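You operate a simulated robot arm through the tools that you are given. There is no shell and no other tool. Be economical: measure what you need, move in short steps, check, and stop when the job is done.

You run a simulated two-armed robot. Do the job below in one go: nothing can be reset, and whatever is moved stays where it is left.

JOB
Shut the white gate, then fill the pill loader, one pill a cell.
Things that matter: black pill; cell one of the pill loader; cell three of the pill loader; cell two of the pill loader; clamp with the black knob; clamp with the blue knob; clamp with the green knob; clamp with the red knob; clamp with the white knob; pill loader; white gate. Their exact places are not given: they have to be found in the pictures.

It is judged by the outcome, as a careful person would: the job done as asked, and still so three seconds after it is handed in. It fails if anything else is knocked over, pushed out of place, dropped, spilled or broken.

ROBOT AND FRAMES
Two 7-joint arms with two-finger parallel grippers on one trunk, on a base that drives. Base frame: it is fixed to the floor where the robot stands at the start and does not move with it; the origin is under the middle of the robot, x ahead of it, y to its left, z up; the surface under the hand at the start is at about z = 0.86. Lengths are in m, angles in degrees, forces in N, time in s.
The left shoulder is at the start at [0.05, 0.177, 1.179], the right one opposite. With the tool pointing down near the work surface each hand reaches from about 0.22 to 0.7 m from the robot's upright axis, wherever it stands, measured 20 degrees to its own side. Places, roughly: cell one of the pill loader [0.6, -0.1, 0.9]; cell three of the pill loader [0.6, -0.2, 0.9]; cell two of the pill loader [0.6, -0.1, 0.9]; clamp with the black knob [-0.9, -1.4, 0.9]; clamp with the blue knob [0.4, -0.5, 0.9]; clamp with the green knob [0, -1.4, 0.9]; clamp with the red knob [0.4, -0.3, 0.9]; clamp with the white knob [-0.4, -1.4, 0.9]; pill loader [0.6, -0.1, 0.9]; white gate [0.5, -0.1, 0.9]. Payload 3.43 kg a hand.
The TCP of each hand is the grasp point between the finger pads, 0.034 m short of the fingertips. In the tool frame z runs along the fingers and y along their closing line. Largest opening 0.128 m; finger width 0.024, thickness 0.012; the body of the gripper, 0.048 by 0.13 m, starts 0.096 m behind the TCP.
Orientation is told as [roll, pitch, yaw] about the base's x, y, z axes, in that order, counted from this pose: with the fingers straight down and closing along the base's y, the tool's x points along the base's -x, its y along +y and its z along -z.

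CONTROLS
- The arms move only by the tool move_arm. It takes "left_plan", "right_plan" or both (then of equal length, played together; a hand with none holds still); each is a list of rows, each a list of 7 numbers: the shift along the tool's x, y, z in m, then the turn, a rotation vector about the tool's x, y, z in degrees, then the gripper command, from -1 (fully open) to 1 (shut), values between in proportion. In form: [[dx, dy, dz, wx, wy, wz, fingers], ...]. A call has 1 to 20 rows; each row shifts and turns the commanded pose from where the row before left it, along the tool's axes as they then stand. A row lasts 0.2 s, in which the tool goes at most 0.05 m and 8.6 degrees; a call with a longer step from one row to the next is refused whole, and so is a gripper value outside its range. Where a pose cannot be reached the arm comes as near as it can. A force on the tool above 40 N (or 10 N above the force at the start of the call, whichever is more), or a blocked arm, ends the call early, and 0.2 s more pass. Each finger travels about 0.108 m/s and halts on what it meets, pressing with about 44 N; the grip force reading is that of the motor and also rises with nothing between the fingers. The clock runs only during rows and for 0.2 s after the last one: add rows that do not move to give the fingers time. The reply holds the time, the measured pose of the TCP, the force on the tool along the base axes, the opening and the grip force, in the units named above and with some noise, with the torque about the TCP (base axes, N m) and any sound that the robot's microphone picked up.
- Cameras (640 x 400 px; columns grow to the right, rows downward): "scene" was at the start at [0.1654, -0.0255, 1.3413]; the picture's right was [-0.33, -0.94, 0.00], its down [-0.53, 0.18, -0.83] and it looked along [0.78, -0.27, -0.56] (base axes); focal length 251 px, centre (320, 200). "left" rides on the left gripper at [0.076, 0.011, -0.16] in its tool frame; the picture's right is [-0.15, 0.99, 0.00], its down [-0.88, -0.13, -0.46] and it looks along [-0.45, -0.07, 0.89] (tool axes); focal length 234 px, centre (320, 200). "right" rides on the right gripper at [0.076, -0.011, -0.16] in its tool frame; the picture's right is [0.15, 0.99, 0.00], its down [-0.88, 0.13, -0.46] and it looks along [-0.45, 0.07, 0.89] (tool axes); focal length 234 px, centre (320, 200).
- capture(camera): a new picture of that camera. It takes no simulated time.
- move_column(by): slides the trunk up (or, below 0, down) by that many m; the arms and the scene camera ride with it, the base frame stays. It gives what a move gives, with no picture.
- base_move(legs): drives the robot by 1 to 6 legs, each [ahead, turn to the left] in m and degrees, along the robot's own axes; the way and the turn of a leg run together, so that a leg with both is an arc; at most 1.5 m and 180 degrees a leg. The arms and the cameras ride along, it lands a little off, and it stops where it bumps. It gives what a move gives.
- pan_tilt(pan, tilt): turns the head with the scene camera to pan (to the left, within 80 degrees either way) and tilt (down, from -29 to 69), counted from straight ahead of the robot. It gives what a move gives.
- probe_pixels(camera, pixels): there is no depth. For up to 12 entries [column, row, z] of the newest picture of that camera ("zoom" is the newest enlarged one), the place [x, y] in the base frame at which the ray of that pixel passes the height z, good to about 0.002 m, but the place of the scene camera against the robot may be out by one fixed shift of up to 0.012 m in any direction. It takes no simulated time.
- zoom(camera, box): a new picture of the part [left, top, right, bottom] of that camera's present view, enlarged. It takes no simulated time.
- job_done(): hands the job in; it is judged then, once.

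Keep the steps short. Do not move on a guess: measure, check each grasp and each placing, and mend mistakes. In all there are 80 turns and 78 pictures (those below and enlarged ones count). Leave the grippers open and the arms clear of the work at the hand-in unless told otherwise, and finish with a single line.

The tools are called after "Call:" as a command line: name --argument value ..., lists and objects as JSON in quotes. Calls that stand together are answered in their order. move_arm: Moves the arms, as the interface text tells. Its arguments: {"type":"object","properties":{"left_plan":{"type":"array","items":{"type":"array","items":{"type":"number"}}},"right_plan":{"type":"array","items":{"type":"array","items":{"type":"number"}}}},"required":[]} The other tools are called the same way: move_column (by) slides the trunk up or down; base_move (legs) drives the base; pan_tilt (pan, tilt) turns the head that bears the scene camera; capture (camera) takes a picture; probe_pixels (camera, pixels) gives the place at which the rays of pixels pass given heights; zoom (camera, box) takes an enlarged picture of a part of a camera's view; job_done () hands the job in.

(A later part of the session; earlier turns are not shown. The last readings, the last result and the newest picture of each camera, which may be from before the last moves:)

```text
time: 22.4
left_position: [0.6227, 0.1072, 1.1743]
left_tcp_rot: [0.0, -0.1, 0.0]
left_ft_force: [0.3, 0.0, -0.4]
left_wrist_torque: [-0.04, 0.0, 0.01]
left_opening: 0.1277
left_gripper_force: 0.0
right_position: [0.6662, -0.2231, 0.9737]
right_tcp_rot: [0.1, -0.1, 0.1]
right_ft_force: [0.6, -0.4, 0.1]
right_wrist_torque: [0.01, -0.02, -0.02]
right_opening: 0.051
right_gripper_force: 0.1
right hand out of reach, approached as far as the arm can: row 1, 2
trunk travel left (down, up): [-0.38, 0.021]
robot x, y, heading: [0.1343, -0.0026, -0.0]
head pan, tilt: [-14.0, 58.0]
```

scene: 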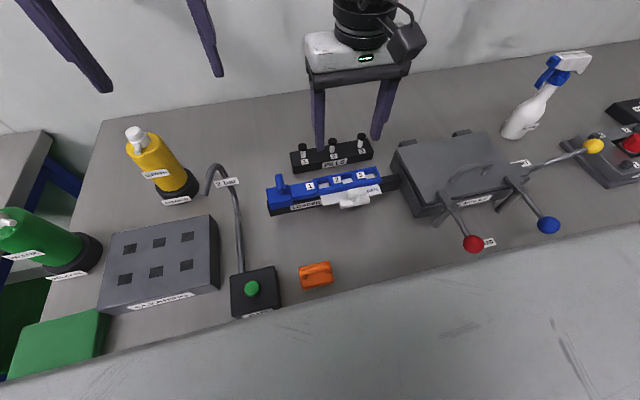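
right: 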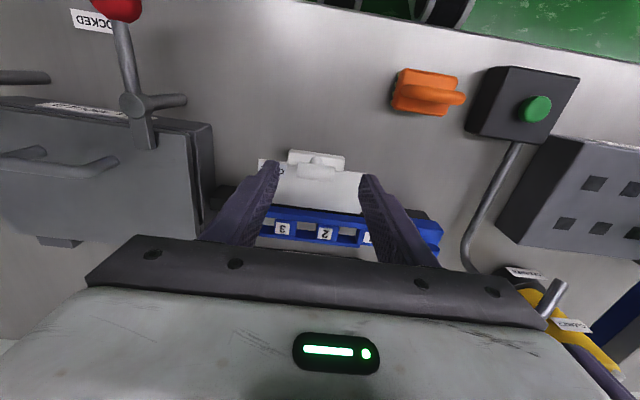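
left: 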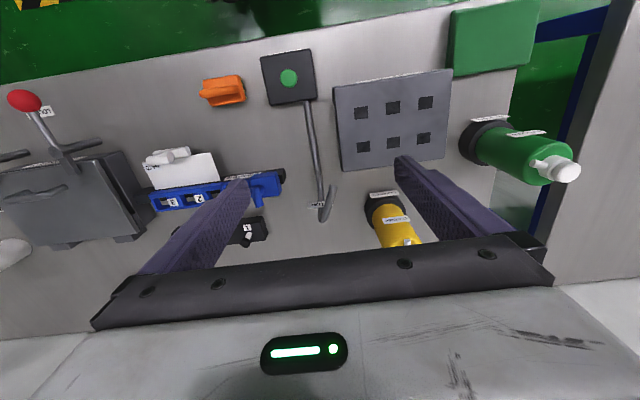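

Truly at the limit. I'll pull the hand back and up, then drive 0.06 m closer.

Call:
move_arm --right_plan '[[0.015, 0.005, -0.02, 0, 0, 0, 0.2], [0.025, 0.005, -0.02, 0, 0, 0, 0.2], [0.025, 0, 0, 0, 0, 0, 0.2], [0, 0, 0, 0, 0, 0, 0.2]]'

Call:
base_move --legs '[[0.06, 0]]'

Call:
capture --camera "scene"

```text
time: 23.4
left_position: [0.6231, 0.1077, 1.1738]
left_tcp_rot: [-0.1, -0.1, 0.1]
left_ft_force: [0.6, -0.8, 0.2]
left_wrist_torque: [-0.02, 0.03, 0.01]
left_opening: 0.1281
left_gripper_force: 0.3
right_position: [0.6015, -0.212, 1.0123]
right_tcp_rot: [0.0, 0.0, 0.0]
right_ft_force: [0.1, 0.5, -0.8]
right_wrist_torque: [0.03, -0.03, 0.01]
right_opening: 0.0514
right_gripper_force: 0.0
trunk travel left (down, up): [-0.38, 0.021]
robot x, y, heading: [0.1397, 0.0017, -0.2]
head pan, tilt: [-14.0, 58.0]
```

```text
time: 24.4
left_position: [0.6813, 0.1068, 1.1745]
left_tcp_rot: [0.0, 0.0, 0.0]
left_ft_force: [0.4, 0.4, -0.4]
left_wrist_torque: [-0.01, 0.03, 0.0]
left_opening: 0.1278
left_gripper_force: 0.0
right_position: [0.6589, -0.2121, 1.0123]
right_tcp_rot: [0.0, 0.0, 0.0]
right_ft_force: [-0.1, 0.7, -1.0]
right_wrist_torque: [0.0, 0.03, -0.02]
right_opening: 0.0514
right_gripper_force: 0.1
trunk travel left (down, up): [-0.38, 0.021]
robot x, y, heading: [0.2002, 0.0028, -0.1]
head pan, tilt: [-14.0, 58.0]
```

```text
42 pictures are left
```

scene: 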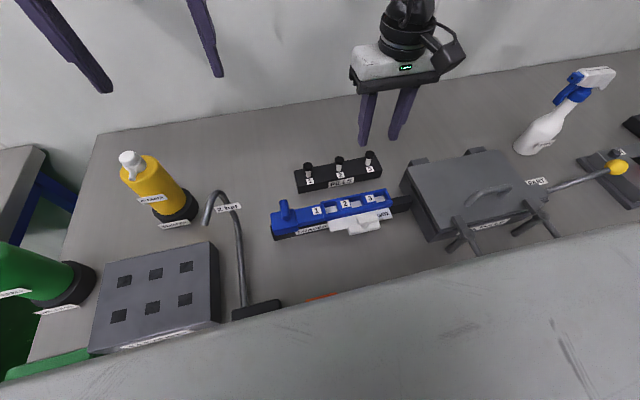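

Driven fine, no bump. Descending onto pill 3 in line with it, tips to ~0.93.

Call:
move_arm --right_plan '[[-0.016, -0.0024, 0, 0, 0, 0, 0.2], [0, 0, 0.02, 0, 0, 0, 0.2], [0, 0, 0.02, 0, 0, 0, 0.2], [0, 0, 0.005, 0, 0, 0, 0.2], [0, 0, 0, 0, 0, 0, 0.2]]'

Call:
zoom --camera "scene" --box '[330, 130, 410, 190]'

Call:
zoom --camera "right" --box '[260, 120, 380, 200]'

```text
time: 25.6
left_position: [0.6813, 0.1068, 1.1738]
left_tcp_rot: [0.0, -0.1, 0.0]
left_ft_force: [0.5, -0.1, -0.1]
left_wrist_torque: [0.01, -0.03, -0.02]
left_opening: 0.128
left_gripper_force: 0.0
right_position: [0.676, -0.2148, 0.9696]
right_tcp_rot: [0.1, -0.1, 0.0]
right_ft_force: [-0.2, -0.2, 0.3]
right_wrist_torque: [0.0, 0.0, 0.01]
right_opening: 0.0513
right_gripper_force: 0.0
trunk travel left (down, up): [-0.38, 0.021]
robot x, y, heading: [0.1961, 0.0032, 0.1]
head pan, tilt: [-14.0, 58.0]
```

```text
6.67 times, centred on (370, 160) of scene
```

zoom: 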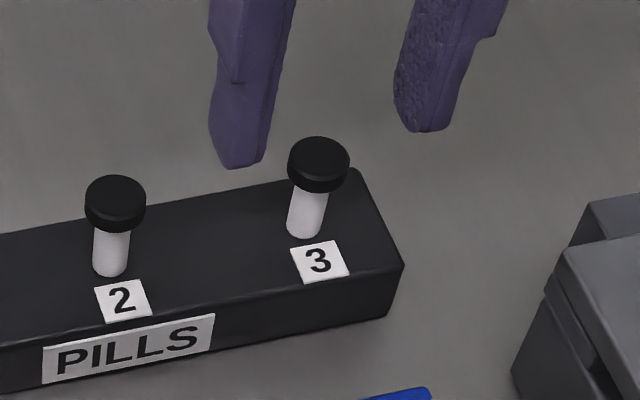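

```text
5.00 times, centred on (320, 160) of right
```

zoom: 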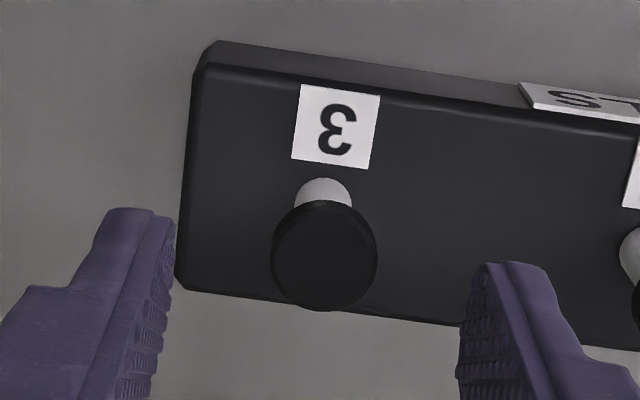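

Aligned. I'll probe the finger tip (known height) and the head top in the same picture to get the head's height.

Call:
zoom --camera "scene" --box '[330, 130, 410, 190]'

Call:
probe_pixels --camera "zoom" --pixels '[[235, 168, 0.9356], [425, 132, 0.9356], [318, 153, 0.92], [318, 153, 0.93], [316, 191, 0.91], [316, 191, 0.92], [305, 235, 0.88], [305, 235, 0.89]]'

```text
6.67 times, centred on (370, 160) of scene
```

zoom: 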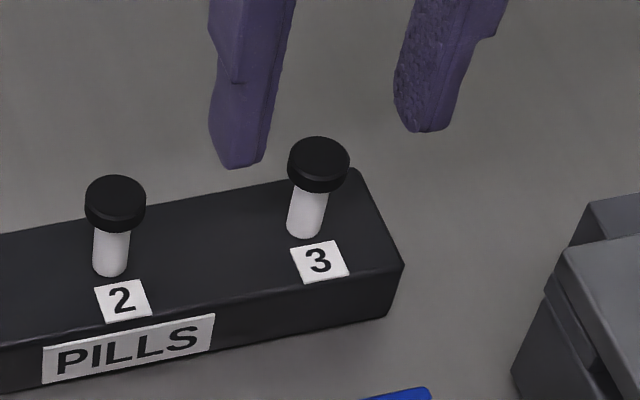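

```text
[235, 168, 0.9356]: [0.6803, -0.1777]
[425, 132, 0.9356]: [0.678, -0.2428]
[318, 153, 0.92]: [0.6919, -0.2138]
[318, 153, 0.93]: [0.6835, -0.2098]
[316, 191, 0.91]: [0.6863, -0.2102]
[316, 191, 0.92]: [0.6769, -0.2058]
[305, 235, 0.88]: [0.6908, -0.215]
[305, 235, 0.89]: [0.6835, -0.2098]
```

Head top is at z≈0.920 and the head is about 6 mm thick. I'll lower so the tips are ~4 mm below its top, then close.

Call:
move_arm --right_plan '[[0.0005, 0.001, 0.01, 0, 0, 0, 0.3], [0, 0, 0.009, 0, 0, 0, 0.4], [0, 0, 0, 0, 0, 0, 0.4]]'

Call:
zoom --camera "scene" --box '[345, 135, 393, 165]'

```text
time: 26.4
left_position: [0.6799, 0.1066, 1.1721]
left_tcp_rot: [0.0, 0.0, 0.1]
left_ft_force: [-0.4, 0.2, 0.6]
left_wrist_torque: [0.0, -0.02, 0.02]
left_opening: 0.1283
left_gripper_force: 0.0
right_position: [0.6757, -0.2141, 0.9487]
right_tcp_rot: [0.0, 0.0, 0.0]
right_ft_force: [-0.2, -0.2, 0.5]
right_wrist_torque: [-0.01, 0.0, -0.02]
right_opening: 0.0384
right_gripper_force: 0.1
trunk travel left (down, up): [-0.38, 0.021]
robot x, y, heading: [0.1966, -0.0005, -0.0]
head pan, tilt: [-14.0, 58.0]
```

```text
13.33 times, centred on (369, 150) of scene
```

zoom: 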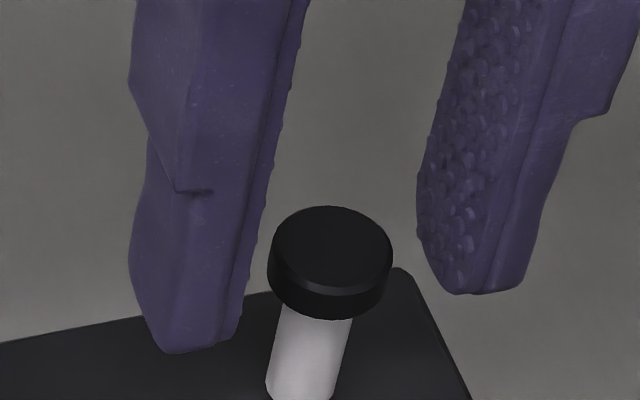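

The tips are level with the disc's underside. I'll raise 2.5 mm so that part stays free, then close.

Call:
move_arm --right_plan '[[0, 0, -0.0025, 0, 0, 0, 0.4], [0, 0, 0, 0, 0, 0, 0.7], [0, 0, 0, 0, 0, 0, 0.8], [0, 0, 0, 0, 0, 0, 0.8]]'

Call:
zoom --camera "scene" --box '[345, 135, 393, 165]'

```text
time: 27.4
left_position: [0.6814, 0.108, 1.1743]
left_tcp_rot: [0.0, 0.0, 0.0]
left_ft_force: [-1.0, 0.1, 0.6]
left_wrist_torque: [0.0, -0.03, -0.02]
left_opening: 0.128
left_gripper_force: 0.1
right_position: [0.6755, -0.215, 0.9522]
right_tcp_rot: [0.1, -0.1, -0.1]
right_ft_force: [0.1, -0.1, 0.3]
right_wrist_torque: [0.0, -0.01, 0.0]
right_opening: 0.0136
right_gripper_force: 26.5
trunk travel left (down, up): [-0.38, 0.021]
robot x, y, heading: [0.197, -0.0009, 0.1]
head pan, tilt: [-14.0, 58.0]
```

```text
13.33 times, centred on (369, 150) of scene
```

zoom: 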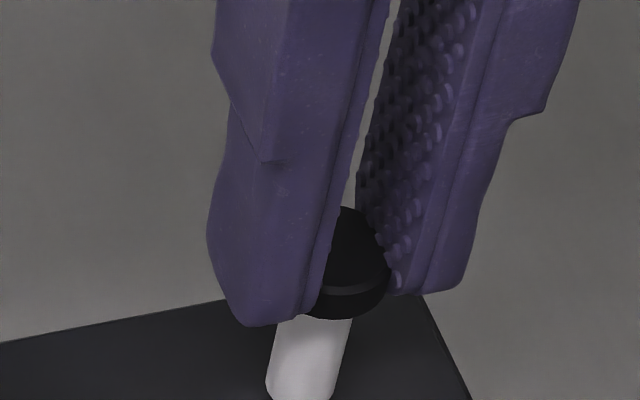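

It halted at 0.0136 with 26 N, so something is held. Lifting slowly to see what comes along.

Call:
move_arm --right_plan '[[0, 0, -0.01, 0, 0, 0, 0.85], [0, 0, -0.01, 0, 0, 0, 0.85], [0, 0, -0.01, 0, 0, 0, 0.85], [0, 0, 0, 0, 0, 0, 0.85]]'

Call:
zoom --camera "scene" --box '[330, 125, 410, 175]'

```text
time: 28.4
left_position: [0.6808, 0.1071, 1.1738]
left_tcp_rot: [0.0, 0.0, 0.0]
left_ft_force: [0.6, -0.4, -0.2]
left_wrist_torque: [-0.01, -0.01, -0.01]
left_opening: 0.128
left_gripper_force: 0.1
right_position: [0.6748, -0.2146, 0.9828]
right_tcp_rot: [0.0, 0.0, 0.0]
right_ft_force: [0.3, 0.2, -0.4]
right_wrist_torque: [0.02, -0.01, 0.0]
right_opening: 0.0123
right_gripper_force: 27.9
trunk travel left (down, up): [-0.38, 0.021]
robot x, y, heading: [0.1949, -0.0002, 0.0]
head pan, tilt: [-14.0, 58.0]
```

```text
8.00 times, centred on (370, 150) of scene
```

zoom: 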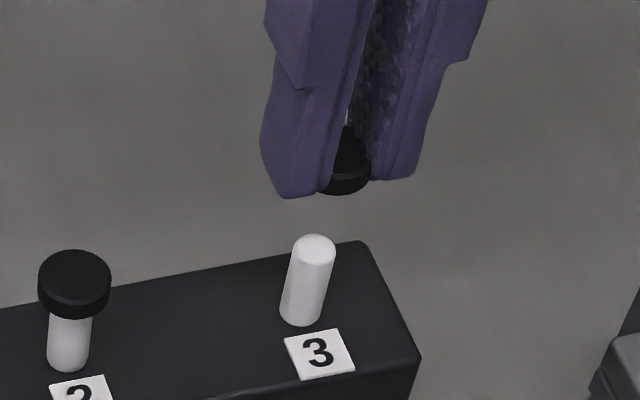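

The black disc alone is the pill; its peg stays in the rack. Carrying it back to just above cell 3.

Call:
move_arm --right_plan '[[0.03, 0.005, -0.003, 0, 0, 0, 0.85], [0.03, 0.005, 0, 0, 0, 0, 0.85], [0.03, 0.005, 0, 0, 0, 0, 0.85], [0.025, 0.0046, 0.003, 0, 0, 0, 0.85], [0, 0, 0, 0, 0, 0, 0.85]]'

Call:
zoom --camera "scene" --box '[310, 160, 420, 230]'

Call:
zoom --camera "right" --box '[260, 120, 400, 220]'

```text
time: 29.6
left_position: [0.6796, 0.1068, 1.1739]
left_tcp_rot: [-0.1, -0.1, 0.0]
left_ft_force: [-0.2, -0.8, -0.5]
left_wrist_torque: [-0.02, -0.01, 0.01]
left_opening: 0.1279
left_gripper_force: 0.0
right_position: [0.5601, -0.1956, 0.9819]
right_tcp_rot: [0.0, -0.1, 0.0]
right_ft_force: [1.3, 0.1, 0.0]
right_wrist_torque: [-0.02, -0.01, 0.0]
right_opening: 0.0137
right_gripper_force: 20.2
trunk travel left (down, up): [-0.38, 0.021]
robot x, y, heading: [0.1962, 0.0015, 0.0]
head pan, tilt: [-14.0, 58.0]
```

```text
5.71 times, centred on (365, 195) of scene
```

zoom: 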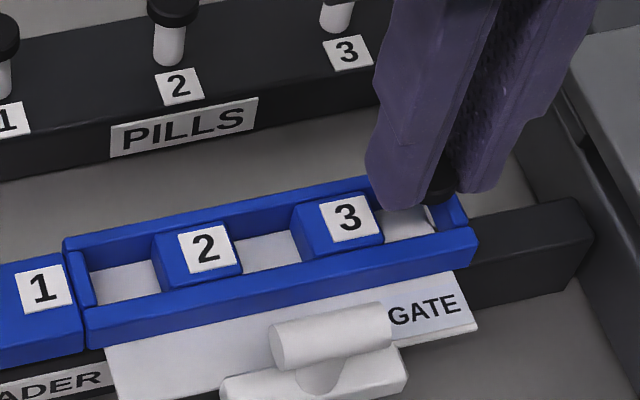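

```text
4.00 times, centred on (330, 170) of right
```

zoom: 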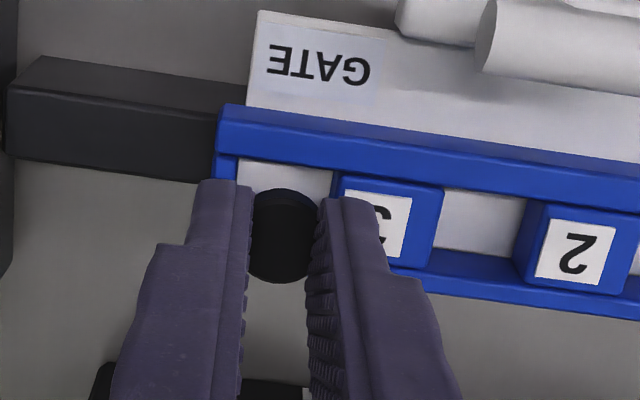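

Pill held at TCP centre. I need the cell's exact rim edges, so I'm zooming on the neighbouring clear cell 2 in both cameras.

Call:
zoom --camera "right" --box '[310, 150, 430, 200]'

Call:
zoom --camera "scene" --box '[320, 185, 400, 225]'

```text
5.33 times, centred on (370, 175) of right
```

zoom: 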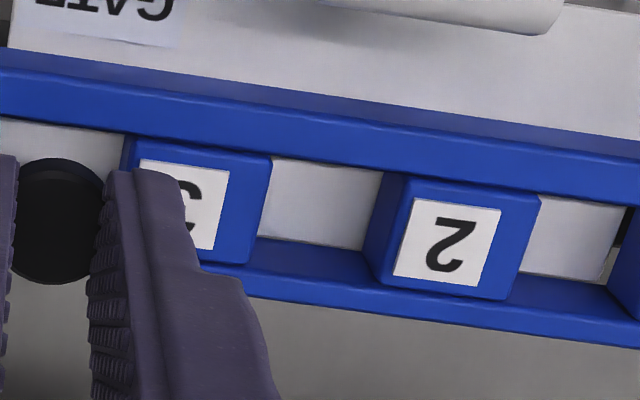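

```text
8.00 times, centred on (360, 205) of scene
```

zoom: 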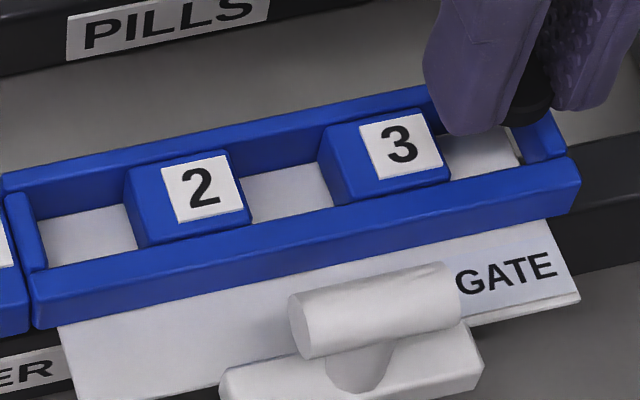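

The cell's inner edges come out at x≈0.552–0.574, centre ≈0.5625. I'll shift +0.002 in x and lower 8 mm, then compare pill and rim directly.

Call:
move_arm --right_plan '[[-0.002, 0.0005, 0.004, 0, 0, 0, 0.85], [0, 0, 0.004, 0, 0, 0, 0.85], [0, 0, 0, 0, 0, 0, 0.85]]'

Call:
zoom --camera "right" --box '[280, 140, 380, 210]'

Call:
zoom --camera "scene" --box '[360, 180, 408, 210]'

```text
time: 30.4
left_position: [0.6792, 0.1076, 1.1746]
left_tcp_rot: [-0.1, 0.1, 0.0]
left_ft_force: [0.4, -0.4, -0.7]
left_wrist_torque: [-0.03, -0.01, -0.04]
left_opening: 0.1279
left_gripper_force: 0.0
right_position: [0.562, -0.1961, 0.9732]
right_tcp_rot: [0.0, -0.2, 0.0]
right_ft_force: [1.2, -0.4, 0.2]
right_wrist_torque: [-0.02, -0.01, -0.05]
right_opening: 0.0125
right_gripper_force: 29.4
trunk travel left (down, up): [-0.38, 0.021]
robot x, y, heading: [0.1981, 0.0007, -0.2]
head pan, tilt: [-14.0, 58.0]
```

```text
5.71 times, centred on (330, 175) of right
```

zoom: 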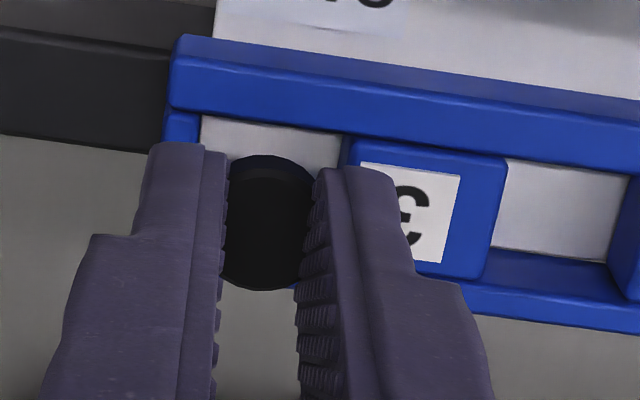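

```text
13.33 times, centred on (384, 195) of scene
```

zoom: 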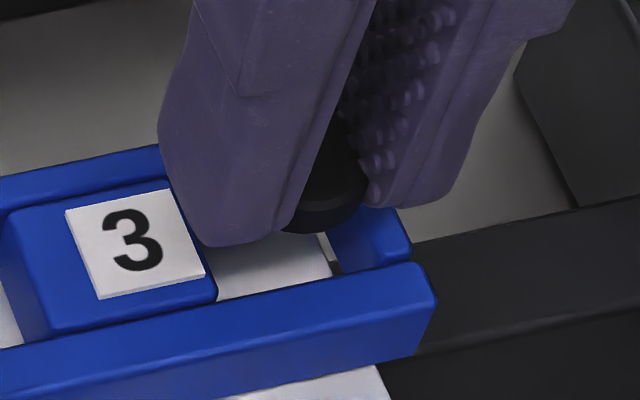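

In the wrist view, the pill and cell centres agree to about 1 mm (y -0.1944 against -0.1943, x 0.562 against 0.5625). Lowering in small steps, watching the force.

Call:
move_arm --right_plan '[[-0.0005, 0, 0.002, 0, 0, 0, 0.85], [0, 0, 0.002, 0, 0, 0, 0.85], [0, 0, 0.002, 0, 0, 0, 0.85], [0, 0, 0, 0, 0, 0, 0.85]]'

Call:
zoom --camera "scene" --box '[360, 180, 408, 210]'

Call:
zoom --camera "right" --box '[290, 150, 370, 200]'

```text
time: 31.4
left_position: [0.6806, 0.1074, 1.1741]
left_tcp_rot: [0.0, 0.0, 0.0]
left_ft_force: [0.5, 0.3, 0.8]
left_wrist_torque: [0.03, 0.01, 0.0]
left_opening: 0.1279
left_gripper_force: 0.0
right_position: [0.5609, -0.1948, 0.9671]
right_tcp_rot: [0.0, -0.1, 0.0]
right_ft_force: [-0.4, -0.3, -0.1]
right_wrist_torque: [-0.01, 0.01, 0.03]
right_opening: 0.0126
right_gripper_force: 28.7
trunk travel left (down, up): [-0.38, 0.021]
robot x, y, heading: [0.1973, 0.0004, -0.1]
head pan, tilt: [-14.0, 58.0]
```

```text
13.33 times, centred on (384, 195) of scene
```

zoom: 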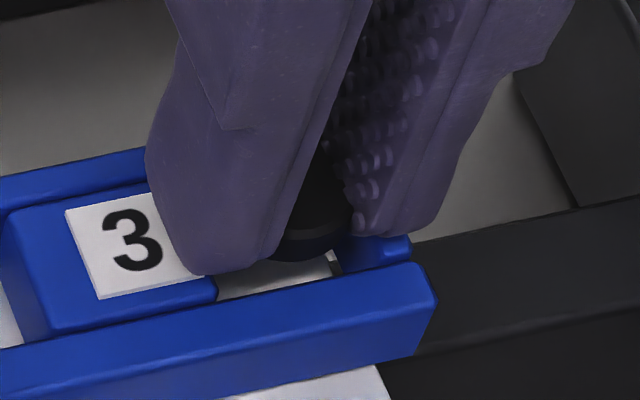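

```text
8.00 times, centred on (330, 175) of right
```

zoom: 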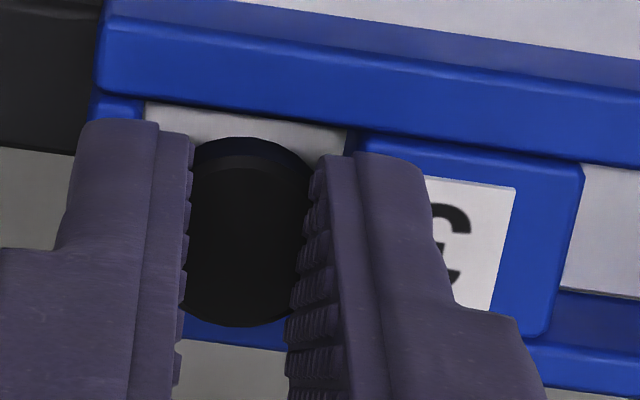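

Relative to the rim the pill sits about 1.4 mm too near the front wall. I'll shift +0.0014 in x and lower 4 mm more.

Call:
move_arm --right_plan '[[-0.0014, 0, 0, 0, 0, 0, 0.85], [0, 0, 0.002, 0, 0, 0, 0.85], [0, 0, 0.002, 0, 0, 0, 0.85], [0, 0, 0, 0, 0, 0, 0.85]]'

Call:
zoom --camera "right" --box '[290, 150, 370, 200]'

```text
time: 32.4
left_position: [0.6806, 0.1071, 1.1748]
left_tcp_rot: [0.0, 0.0, 0.0]
left_ft_force: [0.2, -0.2, -0.4]
left_wrist_torque: [-0.02, -0.03, 0.01]
left_opening: 0.128
left_gripper_force: 0.0
right_position: [0.5624, -0.1945, 0.9632]
right_tcp_rot: [0.0, -0.2, 0.0]
right_ft_force: [-0.9, -0.5, 11.7]
right_wrist_torque: [-0.02, 0.14, -0.01]
right_opening: 0.013
right_gripper_force: 20.5
trunk travel left (down, up): [-0.38, 0.021]
robot x, y, heading: [0.1985, 0.0011, 0.0]
head pan, tilt: [-14.0, 58.0]
```

```text
8.00 times, centred on (330, 175) of right
```

zoom: 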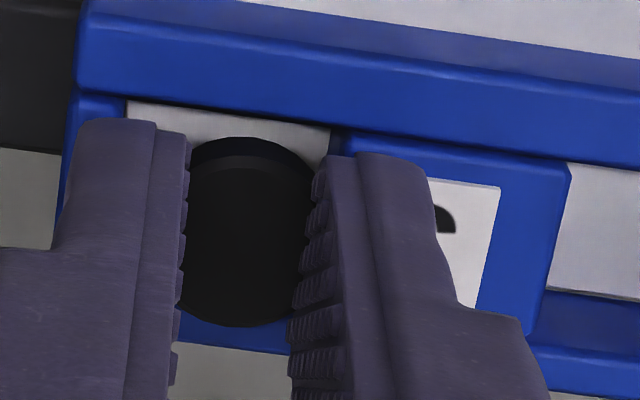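

Contact: 11.7 N up, acting near the front side. Let me see what touches before going on.

Call:
zoom --camera "scene" --box '[364, 182, 404, 207]'

```text
16.00 times, centred on (384, 194) of scene
```

zoom: 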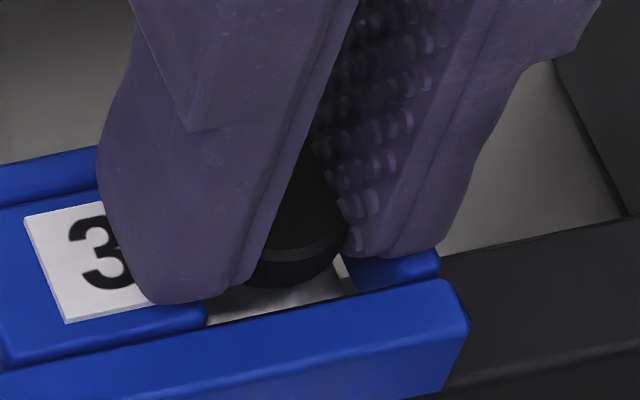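

The fingertips are resting lightly on block 3 and the end wall, so the rim is at ~0.929 and the pill's bottom is just inside the cell. By the picture the pill is ~1.5 mm too far back; I'll rise 2 mm, shift -0.0015 in x, lower 1.5 mm and look again.

Call:
move_arm --right_plan '[[0, 0, -0.002, 0, 0, 0, 0.85], [0.0015, 0, 0, 0, 0, 0, 0.85], [0, 0, 0.001, 0, 0, 0, 0.85], [0, 0, 0, 0, 0, 0, 0.85]]'

Call:
zoom --camera "right" --box '[290, 150, 370, 200]'

```text
time: 33.4
left_position: [0.6803, 0.1066, 1.174]
left_tcp_rot: [0.0, 0.1, 0.0]
left_ft_force: [-0.8, -0.9, -0.5]
left_wrist_torque: [-0.04, 0.0, -0.01]
left_opening: 0.128
left_gripper_force: 0.1
right_position: [0.562, -0.1941, 0.9635]
right_tcp_rot: [-0.1, -0.1, -0.1]
right_ft_force: [-0.8, 0.3, -0.1]
right_wrist_torque: [-0.01, -0.02, -0.01]
right_opening: 0.0137
right_gripper_force: 11.3
trunk travel left (down, up): [-0.38, 0.021]
robot x, y, heading: [0.1974, 0.0, 0.3]
head pan, tilt: [-14.0, 58.0]
```

```text
8.00 times, centred on (330, 175) of right
```

zoom: 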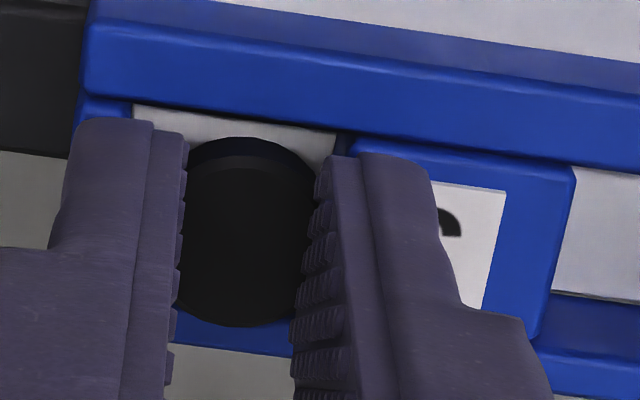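

Still about 1.5 mm too far back by the same comparison. Shifting once more.

Call:
move_arm --right_plan '[[0, 0, -0.001, 0, 0, 0, 0.9], [0.0015, 0, 0, 0, 0, 0, 0.9], [0, 0, 0, 0, 0, 0, 0.9]]'

Call:
zoom --camera "right" --box '[290, 150, 370, 200]'

```text
time: 34.2
left_position: [0.6805, 0.1073, 1.1744]
left_tcp_rot: [-0.1, -0.1, 0.0]
left_ft_force: [0.8, 0.9, -0.7]
left_wrist_torque: [0.01, 0.02, 0.01]
left_opening: 0.128
left_gripper_force: 0.0
right_position: [0.5616, -0.1963, 0.966]
right_tcp_rot: [-0.1, -0.1, -0.1]
right_ft_force: [-0.6, -0.2, 0.3]
right_wrist_torque: [0.01, -0.04, 0.0]
right_opening: 0.0121
right_gripper_force: 21.9
trunk travel left (down, up): [-0.38, 0.021]
robot x, y, heading: [0.2013, -0.0025, -0.1]
head pan, tilt: [-14.0, 58.0]
```

```text
8.00 times, centred on (330, 175) of right
```

zoom: 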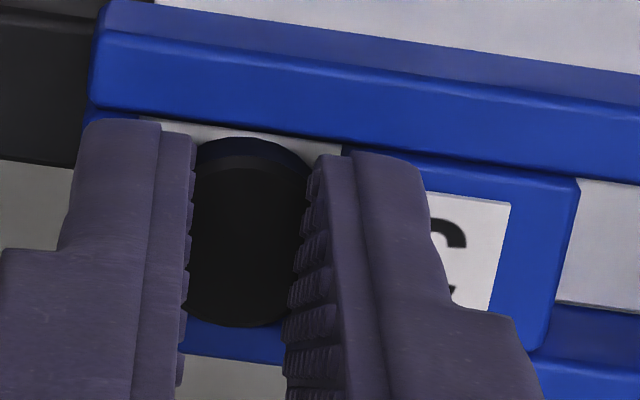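

Now x is within 1 mm, slightly too far front, and y is about 1.5 mm too far toward cell 2. Correcting both and lowering 3 mm.

Call:
move_arm --right_plan '[[-0.0008, -0.0015, 0, 0, 0, 0, 0.9], [0, 0, 0.0015, 0, 0, 0, 0.9], [0, 0, 0.001, 0, 0, 0, 0.9], [0, 0, 0, 0, 0, 0, 0.9]]'

Call:
zoom --camera "right" --box '[290, 150, 370, 200]'

```text
time: 35.2
left_position: [0.6789, 0.1075, 1.1741]
left_tcp_rot: [-0.1, -0.1, 0.1]
left_ft_force: [0.6, 0.8, 0.5]
left_wrist_torque: [-0.05, 0.01, -0.03]
left_opening: 0.128
left_gripper_force: 0.0
right_position: [0.5615, -0.1963, 0.9648]
right_tcp_rot: [0.1, -0.4, 0.0]
right_ft_force: [-0.6, 1.8, 17.4]
right_wrist_torque: [-0.14, 0.19, -0.03]
right_opening: 0.0101
right_gripper_force: 3.7
trunk travel left (down, up): [-0.38, 0.021]
robot x, y, heading: [0.1939, -0.0002, -0.1]
head pan, tilt: [-14.0, 58.0]
```

```text
8.00 times, centred on (330, 175) of right
```

zoom: 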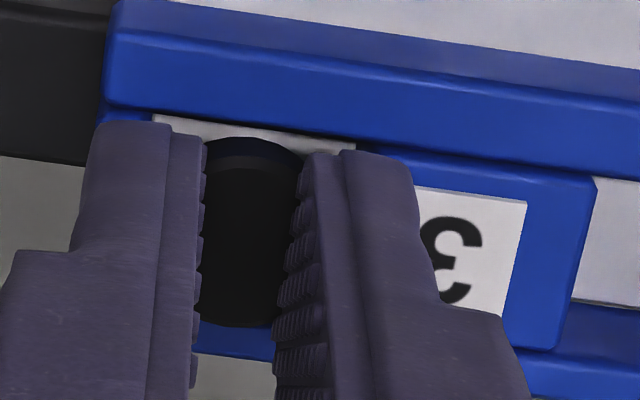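

A fingertip is resting on the end wall's rim and the pill's underside is inside the cell opening. I'll lift 1 mm to unload, nudge 0.7 mm toward the front and release.

Call:
move_arm --right_plan '[[0.0007, 0, -0.001, 0, 0, 0, 0.9], [0, 0, 0, 0, 0, 0, 0.4], [0, 0, 0, 0, 0, 0, 0.4], [0, 0, 0, 0, 0, 0, 0.4]]'

Call:
zoom --camera "right" --box '[280, 145, 392, 215]'

```text
time: 36.2
left_position: [0.6806, 0.107, 1.1747]
left_tcp_rot: [0.0, 0.0, -0.1]
left_ft_force: [-0.3, 0.6, -0.4]
left_wrist_torque: [0.0, -0.03, 0.0]
left_opening: 0.1281
left_gripper_force: 0.1
right_position: [0.5613, -0.196, 0.9646]
right_tcp_rot: [-0.1, -0.2, 0.0]
right_ft_force: [5.4, -0.7, 18.6]
right_wrist_torque: [-0.16, 0.02, 0.05]
right_opening: 0.0386
right_gripper_force: 0.5
trunk travel left (down, up): [-0.38, 0.021]
robot x, y, heading: [0.1962, 0.0045, -0.2]
head pan, tilt: [-14.0, 58.0]
```

```text
5.71 times, centred on (336, 180) of right
```

zoom: 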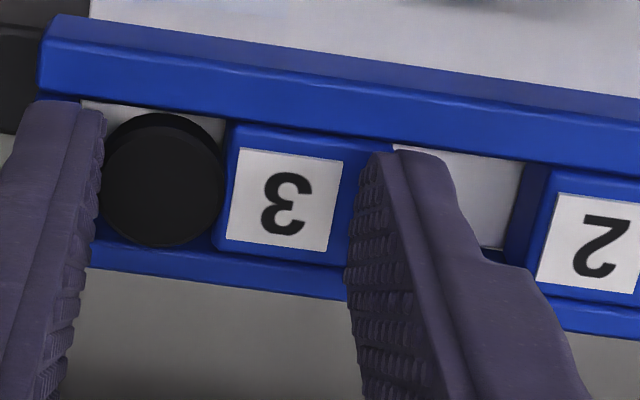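

Released and the pill looks to be in the cell. Rising straight up to inspect.

Call:
move_arm --right_plan '[[0, 0, -0.01, 0, 0, 0, 0.4], [0, 0, -0.02, 0, 0, 0, 0.4], [0, 0, -0.01, 0, 0, 0, 0.4], [0, 0, 0, 0, 0, 0, 0.4]]'

Call:
zoom --camera "scene" --box '[320, 175, 416, 235]'

```text
time: 37.2
left_position: [0.6801, 0.1073, 1.1733]
left_tcp_rot: [0.0, 0.0, 0.0]
left_ft_force: [-0.3, -0.3, 0.6]
left_wrist_torque: [0.04, 0.0, -0.01]
left_opening: 0.1279
left_gripper_force: 0.1
right_position: [0.5594, -0.1966, 1.0023]
right_tcp_rot: [0.0, 0.1, 0.0]
right_ft_force: [0.3, -0.4, -0.5]
right_wrist_torque: [0.04, 0.0, -0.02]
right_opening: 0.0383
right_gripper_force: 0.1
trunk travel left (down, up): [-0.38, 0.021]
robot x, y, heading: [0.1933, 0.0003, -0.1]
head pan, tilt: [-14.0, 58.0]
```

```text
6.67 times, centred on (368, 205) of scene
```

zoom: 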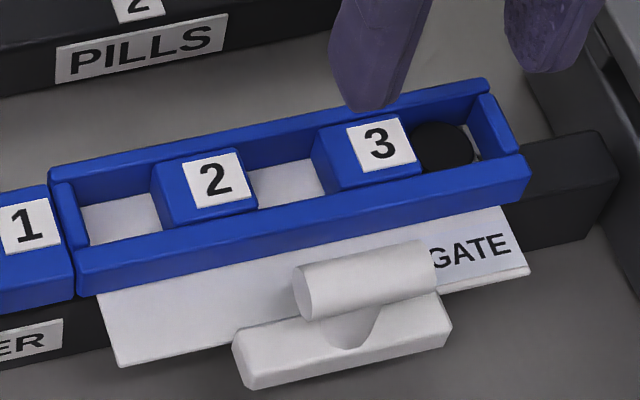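

Pill 3 is seated flat in cell 3. Next is pill 2, expected at (0.6755, -0.1445).

Call:
move_arm --right_plan '[[-0.03, 0.013, 0, 0, 0, 0, 0.25], [-0.03, 0.013, 0, 0, 0, 0, 0.25], [-0.03, 0.013, 0, 0, 0, 0, 0.25], [-0.0261, 0.0131, 0.015, 0, 0, 0, 0.25], [0, 0, 0.015, 0, 0, 0, 0.25], [0, 0, 0, 0, 0, 0, 0.25]]'

Call:
zoom --camera "right" --box '[260, 120, 380, 200]'

```text
time: 38.6
left_position: [0.6807, 0.1062, 1.1729]
left_tcp_rot: [-0.1, 0.1, 0.0]
left_ft_force: [-1.0, 0.2, -0.2]
left_wrist_torque: [0.0, -0.01, 0.02]
left_opening: 0.1279
left_gripper_force: 0.0
right_position: [0.6629, -0.161, 0.9791]
right_tcp_rot: [0.2, -0.2, 0.0]
right_ft_force: [0.8, -0.1, 0.7]
right_wrist_torque: [-0.01, 0.04, 0.03]
right_opening: 0.0476
right_gripper_force: 0.1
right hand out of reach, approached as far as the arm can: row 4, 5
trunk travel left (down, up): [-0.38, 0.021]
robot x, y, heading: [0.1965, -0.002, 0.1]
head pan, tilt: [-14.0, 58.0]
```

```text
5.00 times, centred on (320, 160) of right
```

zoom: 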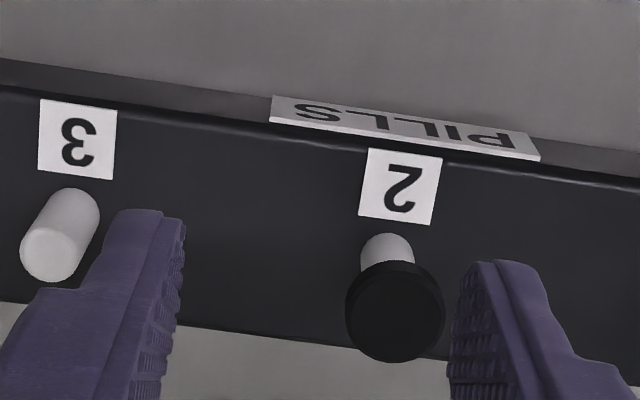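

Out of reach again. The readings fit a limit of about x+y ≤ 0.43 from the shoulder at this hand yaw, so it depends on wrist yaw. The pill is round, so I'll rise a little, yaw the hand left 16° and try to reach it.

Call:
move_arm --right_plan '[[0.005, 0, -0.01, 0, 0, 0, 0.25], [0, 0, 0, 0, 0, -8, 0.25], [0, 0, 0, 0, 0, -8, 0.25], [-0.012, 0.005, 0, 0, 0, 0, 0.25], [-0.01, 0.008, 0, 0, 0, 0, 0.25], [0, 0, 0, 0, 0, 0, 0.25]]'

```text
time: 40.0
left_position: [0.6797, 0.1067, 1.1743]
left_tcp_rot: [0.0, 0.0, 0.1]
left_ft_force: [0.2, 0.3, -0.2]
left_wrist_torque: [0.0, 0.0, 0.02]
left_opening: 0.1279
left_gripper_force: 0.0
right_position: [0.6654, -0.1583, 0.9932]
right_tcp_rot: [0.1, -0.3, 16.0]
right_ft_force: [0.5, -0.3, -0.3]
right_wrist_torque: [0.01, 0.02, -0.03]
right_opening: 0.0479
right_gripper_force: 0.0
right hand out of reach, approached as far as the arm can: row 4, 5
trunk travel left (down, up): [-0.38, 0.021]
robot x, y, heading: [0.1996, -0.0008, 0.0]
head pan, tilt: [-14.0, 58.0]
```

Yaw doesn't help, but turning the base left 15° brings the right shoulder forward without moving toward the table. I'll retract and straighten the hand first, then turn.

Call:
move_arm --right_plan '[[0.02, -0.01, -0.02, 0, 0, 8, 0.25], [0.02, -0.01, -0.01, 0, 0, 8, 0.25], [0.02, -0.01, 0, 0, 0, 0, 0.25], [0, 0, 0, 0, 0, 0, 0.25]]'

Call:
base_move --legs '[[0, 15]]'

Call:
pan_tilt --pan -28 --tilt 56

Call:
capture --camera "scene"

```text
time: 41.0
left_position: [0.6801, 0.1066, 1.1749]
left_tcp_rot: [0.0, 0.0, 0.0]
left_ft_force: [-0.1, 0.5, -0.1]
left_wrist_torque: [-0.04, 0.0, -0.04]
left_opening: 0.1279
left_gripper_force: 0.0
right_position: [0.6086, -0.1933, 1.0236]
right_tcp_rot: [0.0, -0.1, -0.1]
right_ft_force: [1.4, -0.5, 0.3]
right_wrist_torque: [0.0, 0.03, -0.02]
right_opening: 0.0479
right_gripper_force: 0.0
trunk travel left (down, up): [-0.38, 0.021]
robot x, y, heading: [0.1966, 0.0006, 0.0]
head pan, tilt: [-14.0, 58.0]
```

```text
time: 42.4
left_position: [0.6333, 0.2224, 1.1754]
left_tcp_rot: [0.0, -0.3, 14.3]
left_ft_force: [-0.8, 0.1, -0.2]
left_wrist_torque: [-0.01, 0.01, -0.01]
left_opening: 0.128
left_gripper_force: 0.1
right_position: [0.6408, -0.0876, 1.0254]
right_tcp_rot: [0.1, -0.2, 14.3]
right_ft_force: [0.3, -0.7, -0.9]
right_wrist_torque: [-0.03, -0.01, 0.0]
right_opening: 0.0482
right_gripper_force: 0.1
trunk travel left (down, up): [-0.38, 0.021]
robot x, y, heading: [0.1927, -0.0006, 14.2]
head pan, tilt: [-14.0, 58.0]
stopped in leg 1: the robot was blocked; the commanded pose is now the measured one
```

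```text
time: 43.2
left_position: [0.6321, 0.2209, 1.1765]
left_tcp_rot: [0.0, -0.3, 14.4]
left_ft_force: [-0.2, -0.8, -0.1]
left_wrist_torque: [0.02, 0.01, -0.01]
left_opening: 0.1278
left_gripper_force: 0.1
right_position: [0.6402, -0.0887, 1.0263]
right_tcp_rot: [0.2, -0.3, 14.3]
right_ft_force: [0.0, 0.4, -0.3]
right_wrist_torque: [-0.03, 0.0, 0.01]
right_opening: 0.0478
right_gripper_force: 0.0
trunk travel left (down, up): [-0.38, 0.021]
robot x, y, heading: [0.1979, -0.0004, 14.6]
head pan, tilt: [-28.0, 56.0]
```

```text
19 pictures are left
```

scene: 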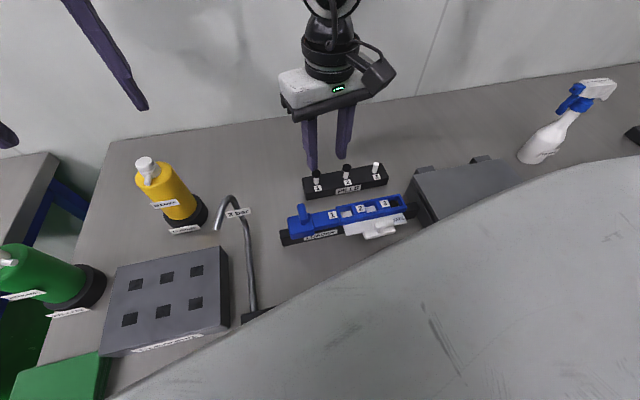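

The turn was blocked at 14.2°. Nothing is visibly displaced, but I'll back off 2° so the base doesn't lean on anything, then straighten the hand's yaw.

Call:
base_move --legs '[[0, -2]]'

Call:
move_arm --right_plan '[[0, 0, 0, 0, 0, 6, 0.25], [0, 0, 0, 0, 0, 6.4, 0.25], [0, 0, 0, 0, 0, 0, 0.25]]'

```text
time: 44.0
left_position: [0.6452, 0.2073, 1.1748]
left_tcp_rot: [0.0, 0.0, 12.4]
left_ft_force: [0.4, -0.4, -0.1]
left_wrist_torque: [0.02, 0.01, -0.01]
left_opening: 0.1278
left_gripper_force: 0.2
right_position: [0.6402, -0.1017, 1.0242]
right_tcp_rot: [0.1, -0.1, 12.3]
right_ft_force: [1.4, 0.2, -0.2]
right_wrist_torque: [0.0, 0.01, 0.01]
right_opening: 0.048
right_gripper_force: 0.0
trunk travel left (down, up): [-0.38, 0.021]
robot x, y, heading: [0.1958, 0.0006, 12.3]
head pan, tilt: [-28.0, 56.0]
```

```text
time: 44.8
left_position: [0.6448, 0.2075, 1.1749]
left_tcp_rot: [0.0, -0.1, 12.4]
left_ft_force: [-0.5, -0.9, -0.1]
left_wrist_torque: [0.01, 0.04, 0.03]
left_opening: 0.1281
left_gripper_force: 0.0
right_position: [0.6393, -0.1022, 1.0235]
right_tcp_rot: [0.1, -0.1, -0.1]
right_ft_force: [-0.5, 0.2, 0.4]
right_wrist_torque: [0.02, 0.0, 0.0]
right_opening: 0.0478
right_gripper_force: 0.0
trunk travel left (down, up): [-0.38, 0.021]
robot x, y, heading: [0.1943, 0.0001, 12.8]
head pan, tilt: [-28.0, 56.0]
```

Moving over pill 2 at (0.6755, -0.1445), tips to ~0.936.

Call:
move_arm --right_plan '[[-0.018, -0.021, 0, 0, 0, 0, 0.25], [-0.018, -0.0213, 0, 0, 0, 0, 0.25], [0, 0, 0.025, 0, 0, 0, 0.25], [0, 0, 0.02, 0, 0, 0, 0.25], [0, 0, 0.0085, 0, 0, 0, 0.25], [0, 0, 0, 0, 0, 0, 0.25]]'

Call:
zoom --camera "right" --box '[260, 120, 380, 200]'

```text
time: 46.2
left_position: [0.6452, 0.2072, 1.1754]
left_tcp_rot: [0.0, -0.1, 12.5]
left_ft_force: [1.0, -0.3, 0.2]
left_wrist_torque: [0.03, 0.01, -0.02]
left_opening: 0.1281
left_gripper_force: 0.0
right_position: [0.6746, -0.144, 0.9711]
right_tcp_rot: [0.1, -0.1, 0.0]
right_ft_force: [0.0, -0.3, 0.1]
right_wrist_torque: [-0.01, -0.02, -0.01]
right_opening: 0.048
right_gripper_force: 0.0
trunk travel left (down, up): [-0.38, 0.021]
robot x, y, heading: [0.1947, -0.0022, 12.5]
head pan, tilt: [-28.0, 56.0]
```

```text
5.00 times, centred on (320, 160) of right
```

zoom: 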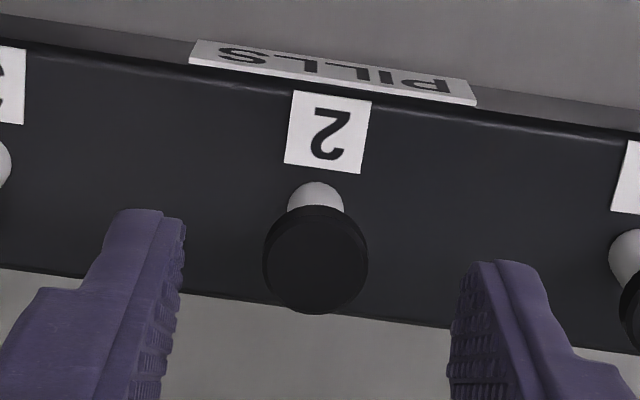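

Aligned within ~0.5 mm. Lowering 18 mm and closing on pill 2, then lifting.

Call:
move_arm --right_plan '[[0, 0, 0.01, 0, 0, 0, 0.4], [0, 0, 0.008, 0, 0, 0, 0.4], [0, 0, 0, 0, 0, 0, 0.7], [0, 0, 0, 0, 0, 0, 0.85], [0, 0, 0, 0, 0, 0, 0.85]]'

```text
time: 47.4
left_position: [0.6436, 0.2076, 1.1747]
left_tcp_rot: [0.0, -0.1, 12.4]
left_ft_force: [-0.2, -1.1, 0.6]
left_wrist_torque: [-0.01, -0.03, 0.0]
left_opening: 0.1281
left_gripper_force: 0.0
right_position: [0.6755, -0.1439, 0.9525]
right_tcp_rot: [0.1, -0.1, 0.1]
right_ft_force: [-0.9, 0.3, -0.5]
right_wrist_torque: [0.04, 0.01, 0.0]
right_opening: 0.0124
right_gripper_force: 3.4
trunk travel left (down, up): [-0.38, 0.021]
robot x, y, heading: [0.1958, 0.0019, 12.5]
head pan, tilt: [-28.0, 56.0]
```

Call:
move_arm --right_plan '[[0, 0, 0, 0, 0, 0, 0.9], [0, 0, -0.01, 0, 0, 0, 0.9], [0, 0, -0.01, 0, 0, 0, 0.9], [0, 0, -0.012, 0, 0, 0, 0.9], [0, 0, 0, 0, 0, 0, 0.9]]'

Call:
zoom --camera "scene" --box '[300, 130, 420, 250]'

```text
time: 48.6
left_position: [0.6444, 0.2083, 1.1737]
left_tcp_rot: [-0.1, -0.1, 12.5]
left_ft_force: [0.2, -0.9, 0.0]
left_wrist_torque: [-0.01, -0.03, 0.0]
left_opening: 0.1277
left_gripper_force: 0.0
right_position: [0.6775, -0.1452, 0.9852]
right_tcp_rot: [0.1, 0.0, 0.1]
right_ft_force: [-0.6, -0.6, -0.3]
right_wrist_torque: [-0.02, 0.01, 0.03]
right_opening: 0.0114
right_gripper_force: 30.1
trunk travel left (down, up): [-0.38, 0.021]
robot x, y, heading: [0.1924, -0.0014, 12.8]
head pan, tilt: [-28.0, 56.0]
```

```text
3.33 times, centred on (360, 190) of scene
```

zoom: 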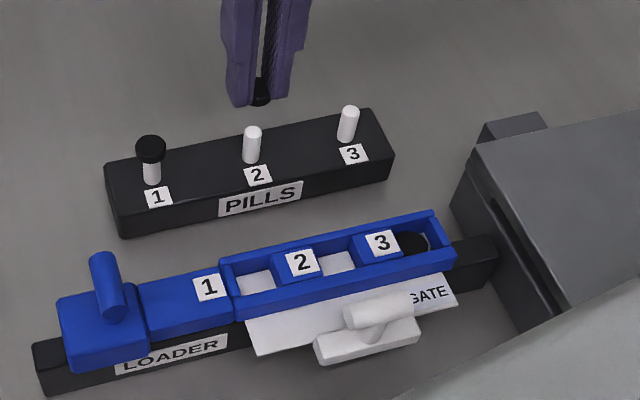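

Pill 2 is held. Carrying it over cell 2 at (0.5615, -0.146).

Call:
move_arm --right_plan '[[0.03, 0, 0, 0, 0, 0, 0.9], [0.03, 0, 0, 0, 0, 0, 0.9], [0.03, 0, 0, 0, 0, 0, 0.9], [0.026, -0.0008, 0, 0, 0, 0, 0.9], [0, 0, 0.01, 0, 0, 0, 0.9], [0, 0, 0.006, 0, 0, 0, 0.9], [0, 0, 0, 0, 0, 0, 0.9]]'

Call:
zoom --camera "right" --box '[270, 145, 382, 215]'

```text
time: 50.2
left_position: [0.6438, 0.2066, 1.174]
left_tcp_rot: [0.1, -0.1, 12.4]
left_ft_force: [0.2, 0.7, -0.6]
left_wrist_torque: [-0.01, 0.0, 0.0]
left_opening: 0.1281
left_gripper_force: 0.0
right_position: [0.5591, -0.1464, 0.9676]
right_tcp_rot: [0.1, -0.1, 0.0]
right_ft_force: [0.3, 0.8, -0.2]
right_wrist_torque: [-0.03, 0.03, 0.01]
right_opening: 0.0098
right_gripper_force: 4.0
trunk travel left (down, up): [-0.38, 0.021]
robot x, y, heading: [0.1942, -0.0017, 12.5]
head pan, tilt: [-28.0, 56.0]
```

```text
5.71 times, centred on (326, 180) of right
```

zoom: 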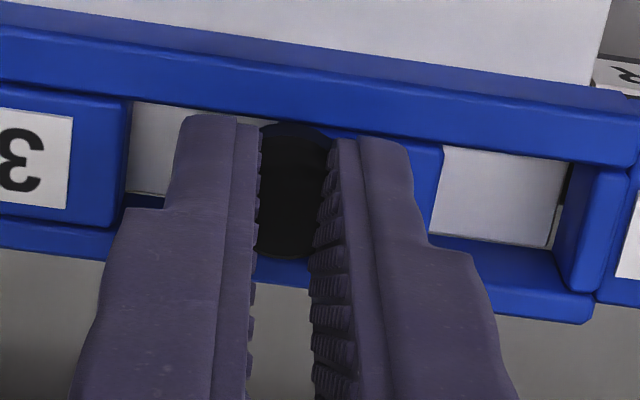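

The loader carriage has slid about 13 mm toward the mould: the block edges are now at y≈-0.1704 and -0.1215. That probably happened when the fingers opened against the end wall at cell 3. I'll bring it back later by its handle.

Cell 2 is now at about y=-0.1587 and the pill at -0.145. I'll rise, shift -0.0138 in y and +0.0018 in x, and look again.

Call:
move_arm --right_plan '[[0, 0, -0.004, 0, 0, 0, 0.9], [-0.0018, -0.0138, 0, 0, 0, 0, 0.9], [0, 0, 0.003, 0, 0, 0, 0.9], [0, 0, 0, 0, 0, 0, 0.9]]'

Call:
zoom --camera "right" --box '[270, 145, 382, 215]'

```text
time: 51.2
left_position: [0.6447, 0.2071, 1.1736]
left_tcp_rot: [0.0, -0.1, 12.5]
left_ft_force: [0.0, 0.1, 0.7]
left_wrist_torque: [-0.01, 0.03, 0.01]
left_opening: 0.1277
left_gripper_force: 0.1
right_position: [0.5613, -0.1592, 0.9691]
right_tcp_rot: [0.1, -0.1, 0.0]
right_ft_force: [0.6, 0.3, -0.3]
right_wrist_torque: [0.02, 0.0, 0.01]
right_opening: 0.007
right_gripper_force: 40.6
trunk travel left (down, up): [-0.38, 0.021]
robot x, y, heading: [0.1964, -0.0023, 12.7]
head pan, tilt: [-28.0, 56.0]
```

```text
5.71 times, centred on (326, 180) of right
```

zoom: 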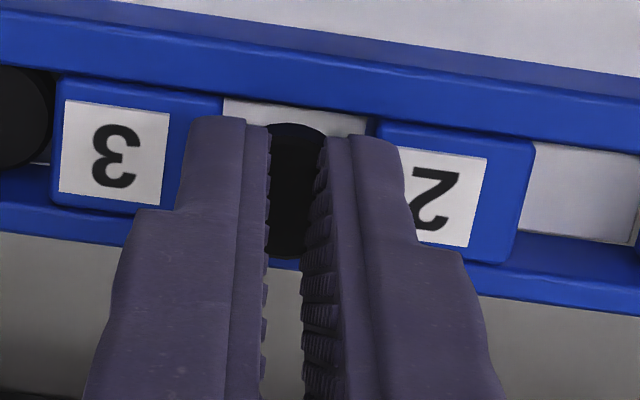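

Pill and cell centres now agree to ~0.3 mm in both axes. Lowering 2.5 mm (tips just above the blocks) and opening only to ~0.03.

Call:
move_arm --right_plan '[[0, 0, 0.0025, 0, 0, 0, 0.85], [0, 0, 0, 0, 0, 0, 0.8], [0, 0, 0, 0, 0, 0, 0.55], [0, 0, 0, 0, 0, 0, 0.55]]'

Call:
zoom --camera "right" --box '[270, 145, 382, 215]'

```text
time: 52.2
left_position: [0.6447, 0.2079, 1.175]
left_tcp_rot: [0.0, -0.2, 12.4]
left_ft_force: [0.3, 0.1, -0.2]
left_wrist_torque: [-0.02, 0.0, -0.01]
left_opening: 0.1283
left_gripper_force: 0.0
right_position: [0.5604, -0.159, 0.9668]
right_tcp_rot: [0.2, -0.1, 0.0]
right_ft_force: [0.2, 0.7, 0.5]
right_wrist_torque: [-0.04, -0.02, -0.02]
right_opening: 0.0286
right_gripper_force: 0.0
trunk travel left (down, up): [-0.38, 0.021]
robot x, y, heading: [0.194, -0.0033, 13.1]
head pan, tilt: [-28.0, 56.0]
```

```text
5.71 times, centred on (326, 180) of right
```

zoom: 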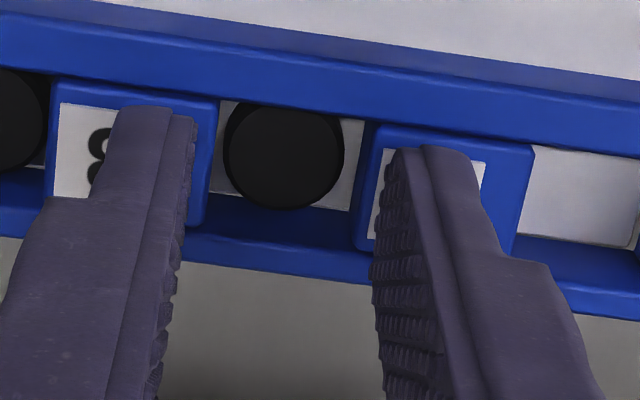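

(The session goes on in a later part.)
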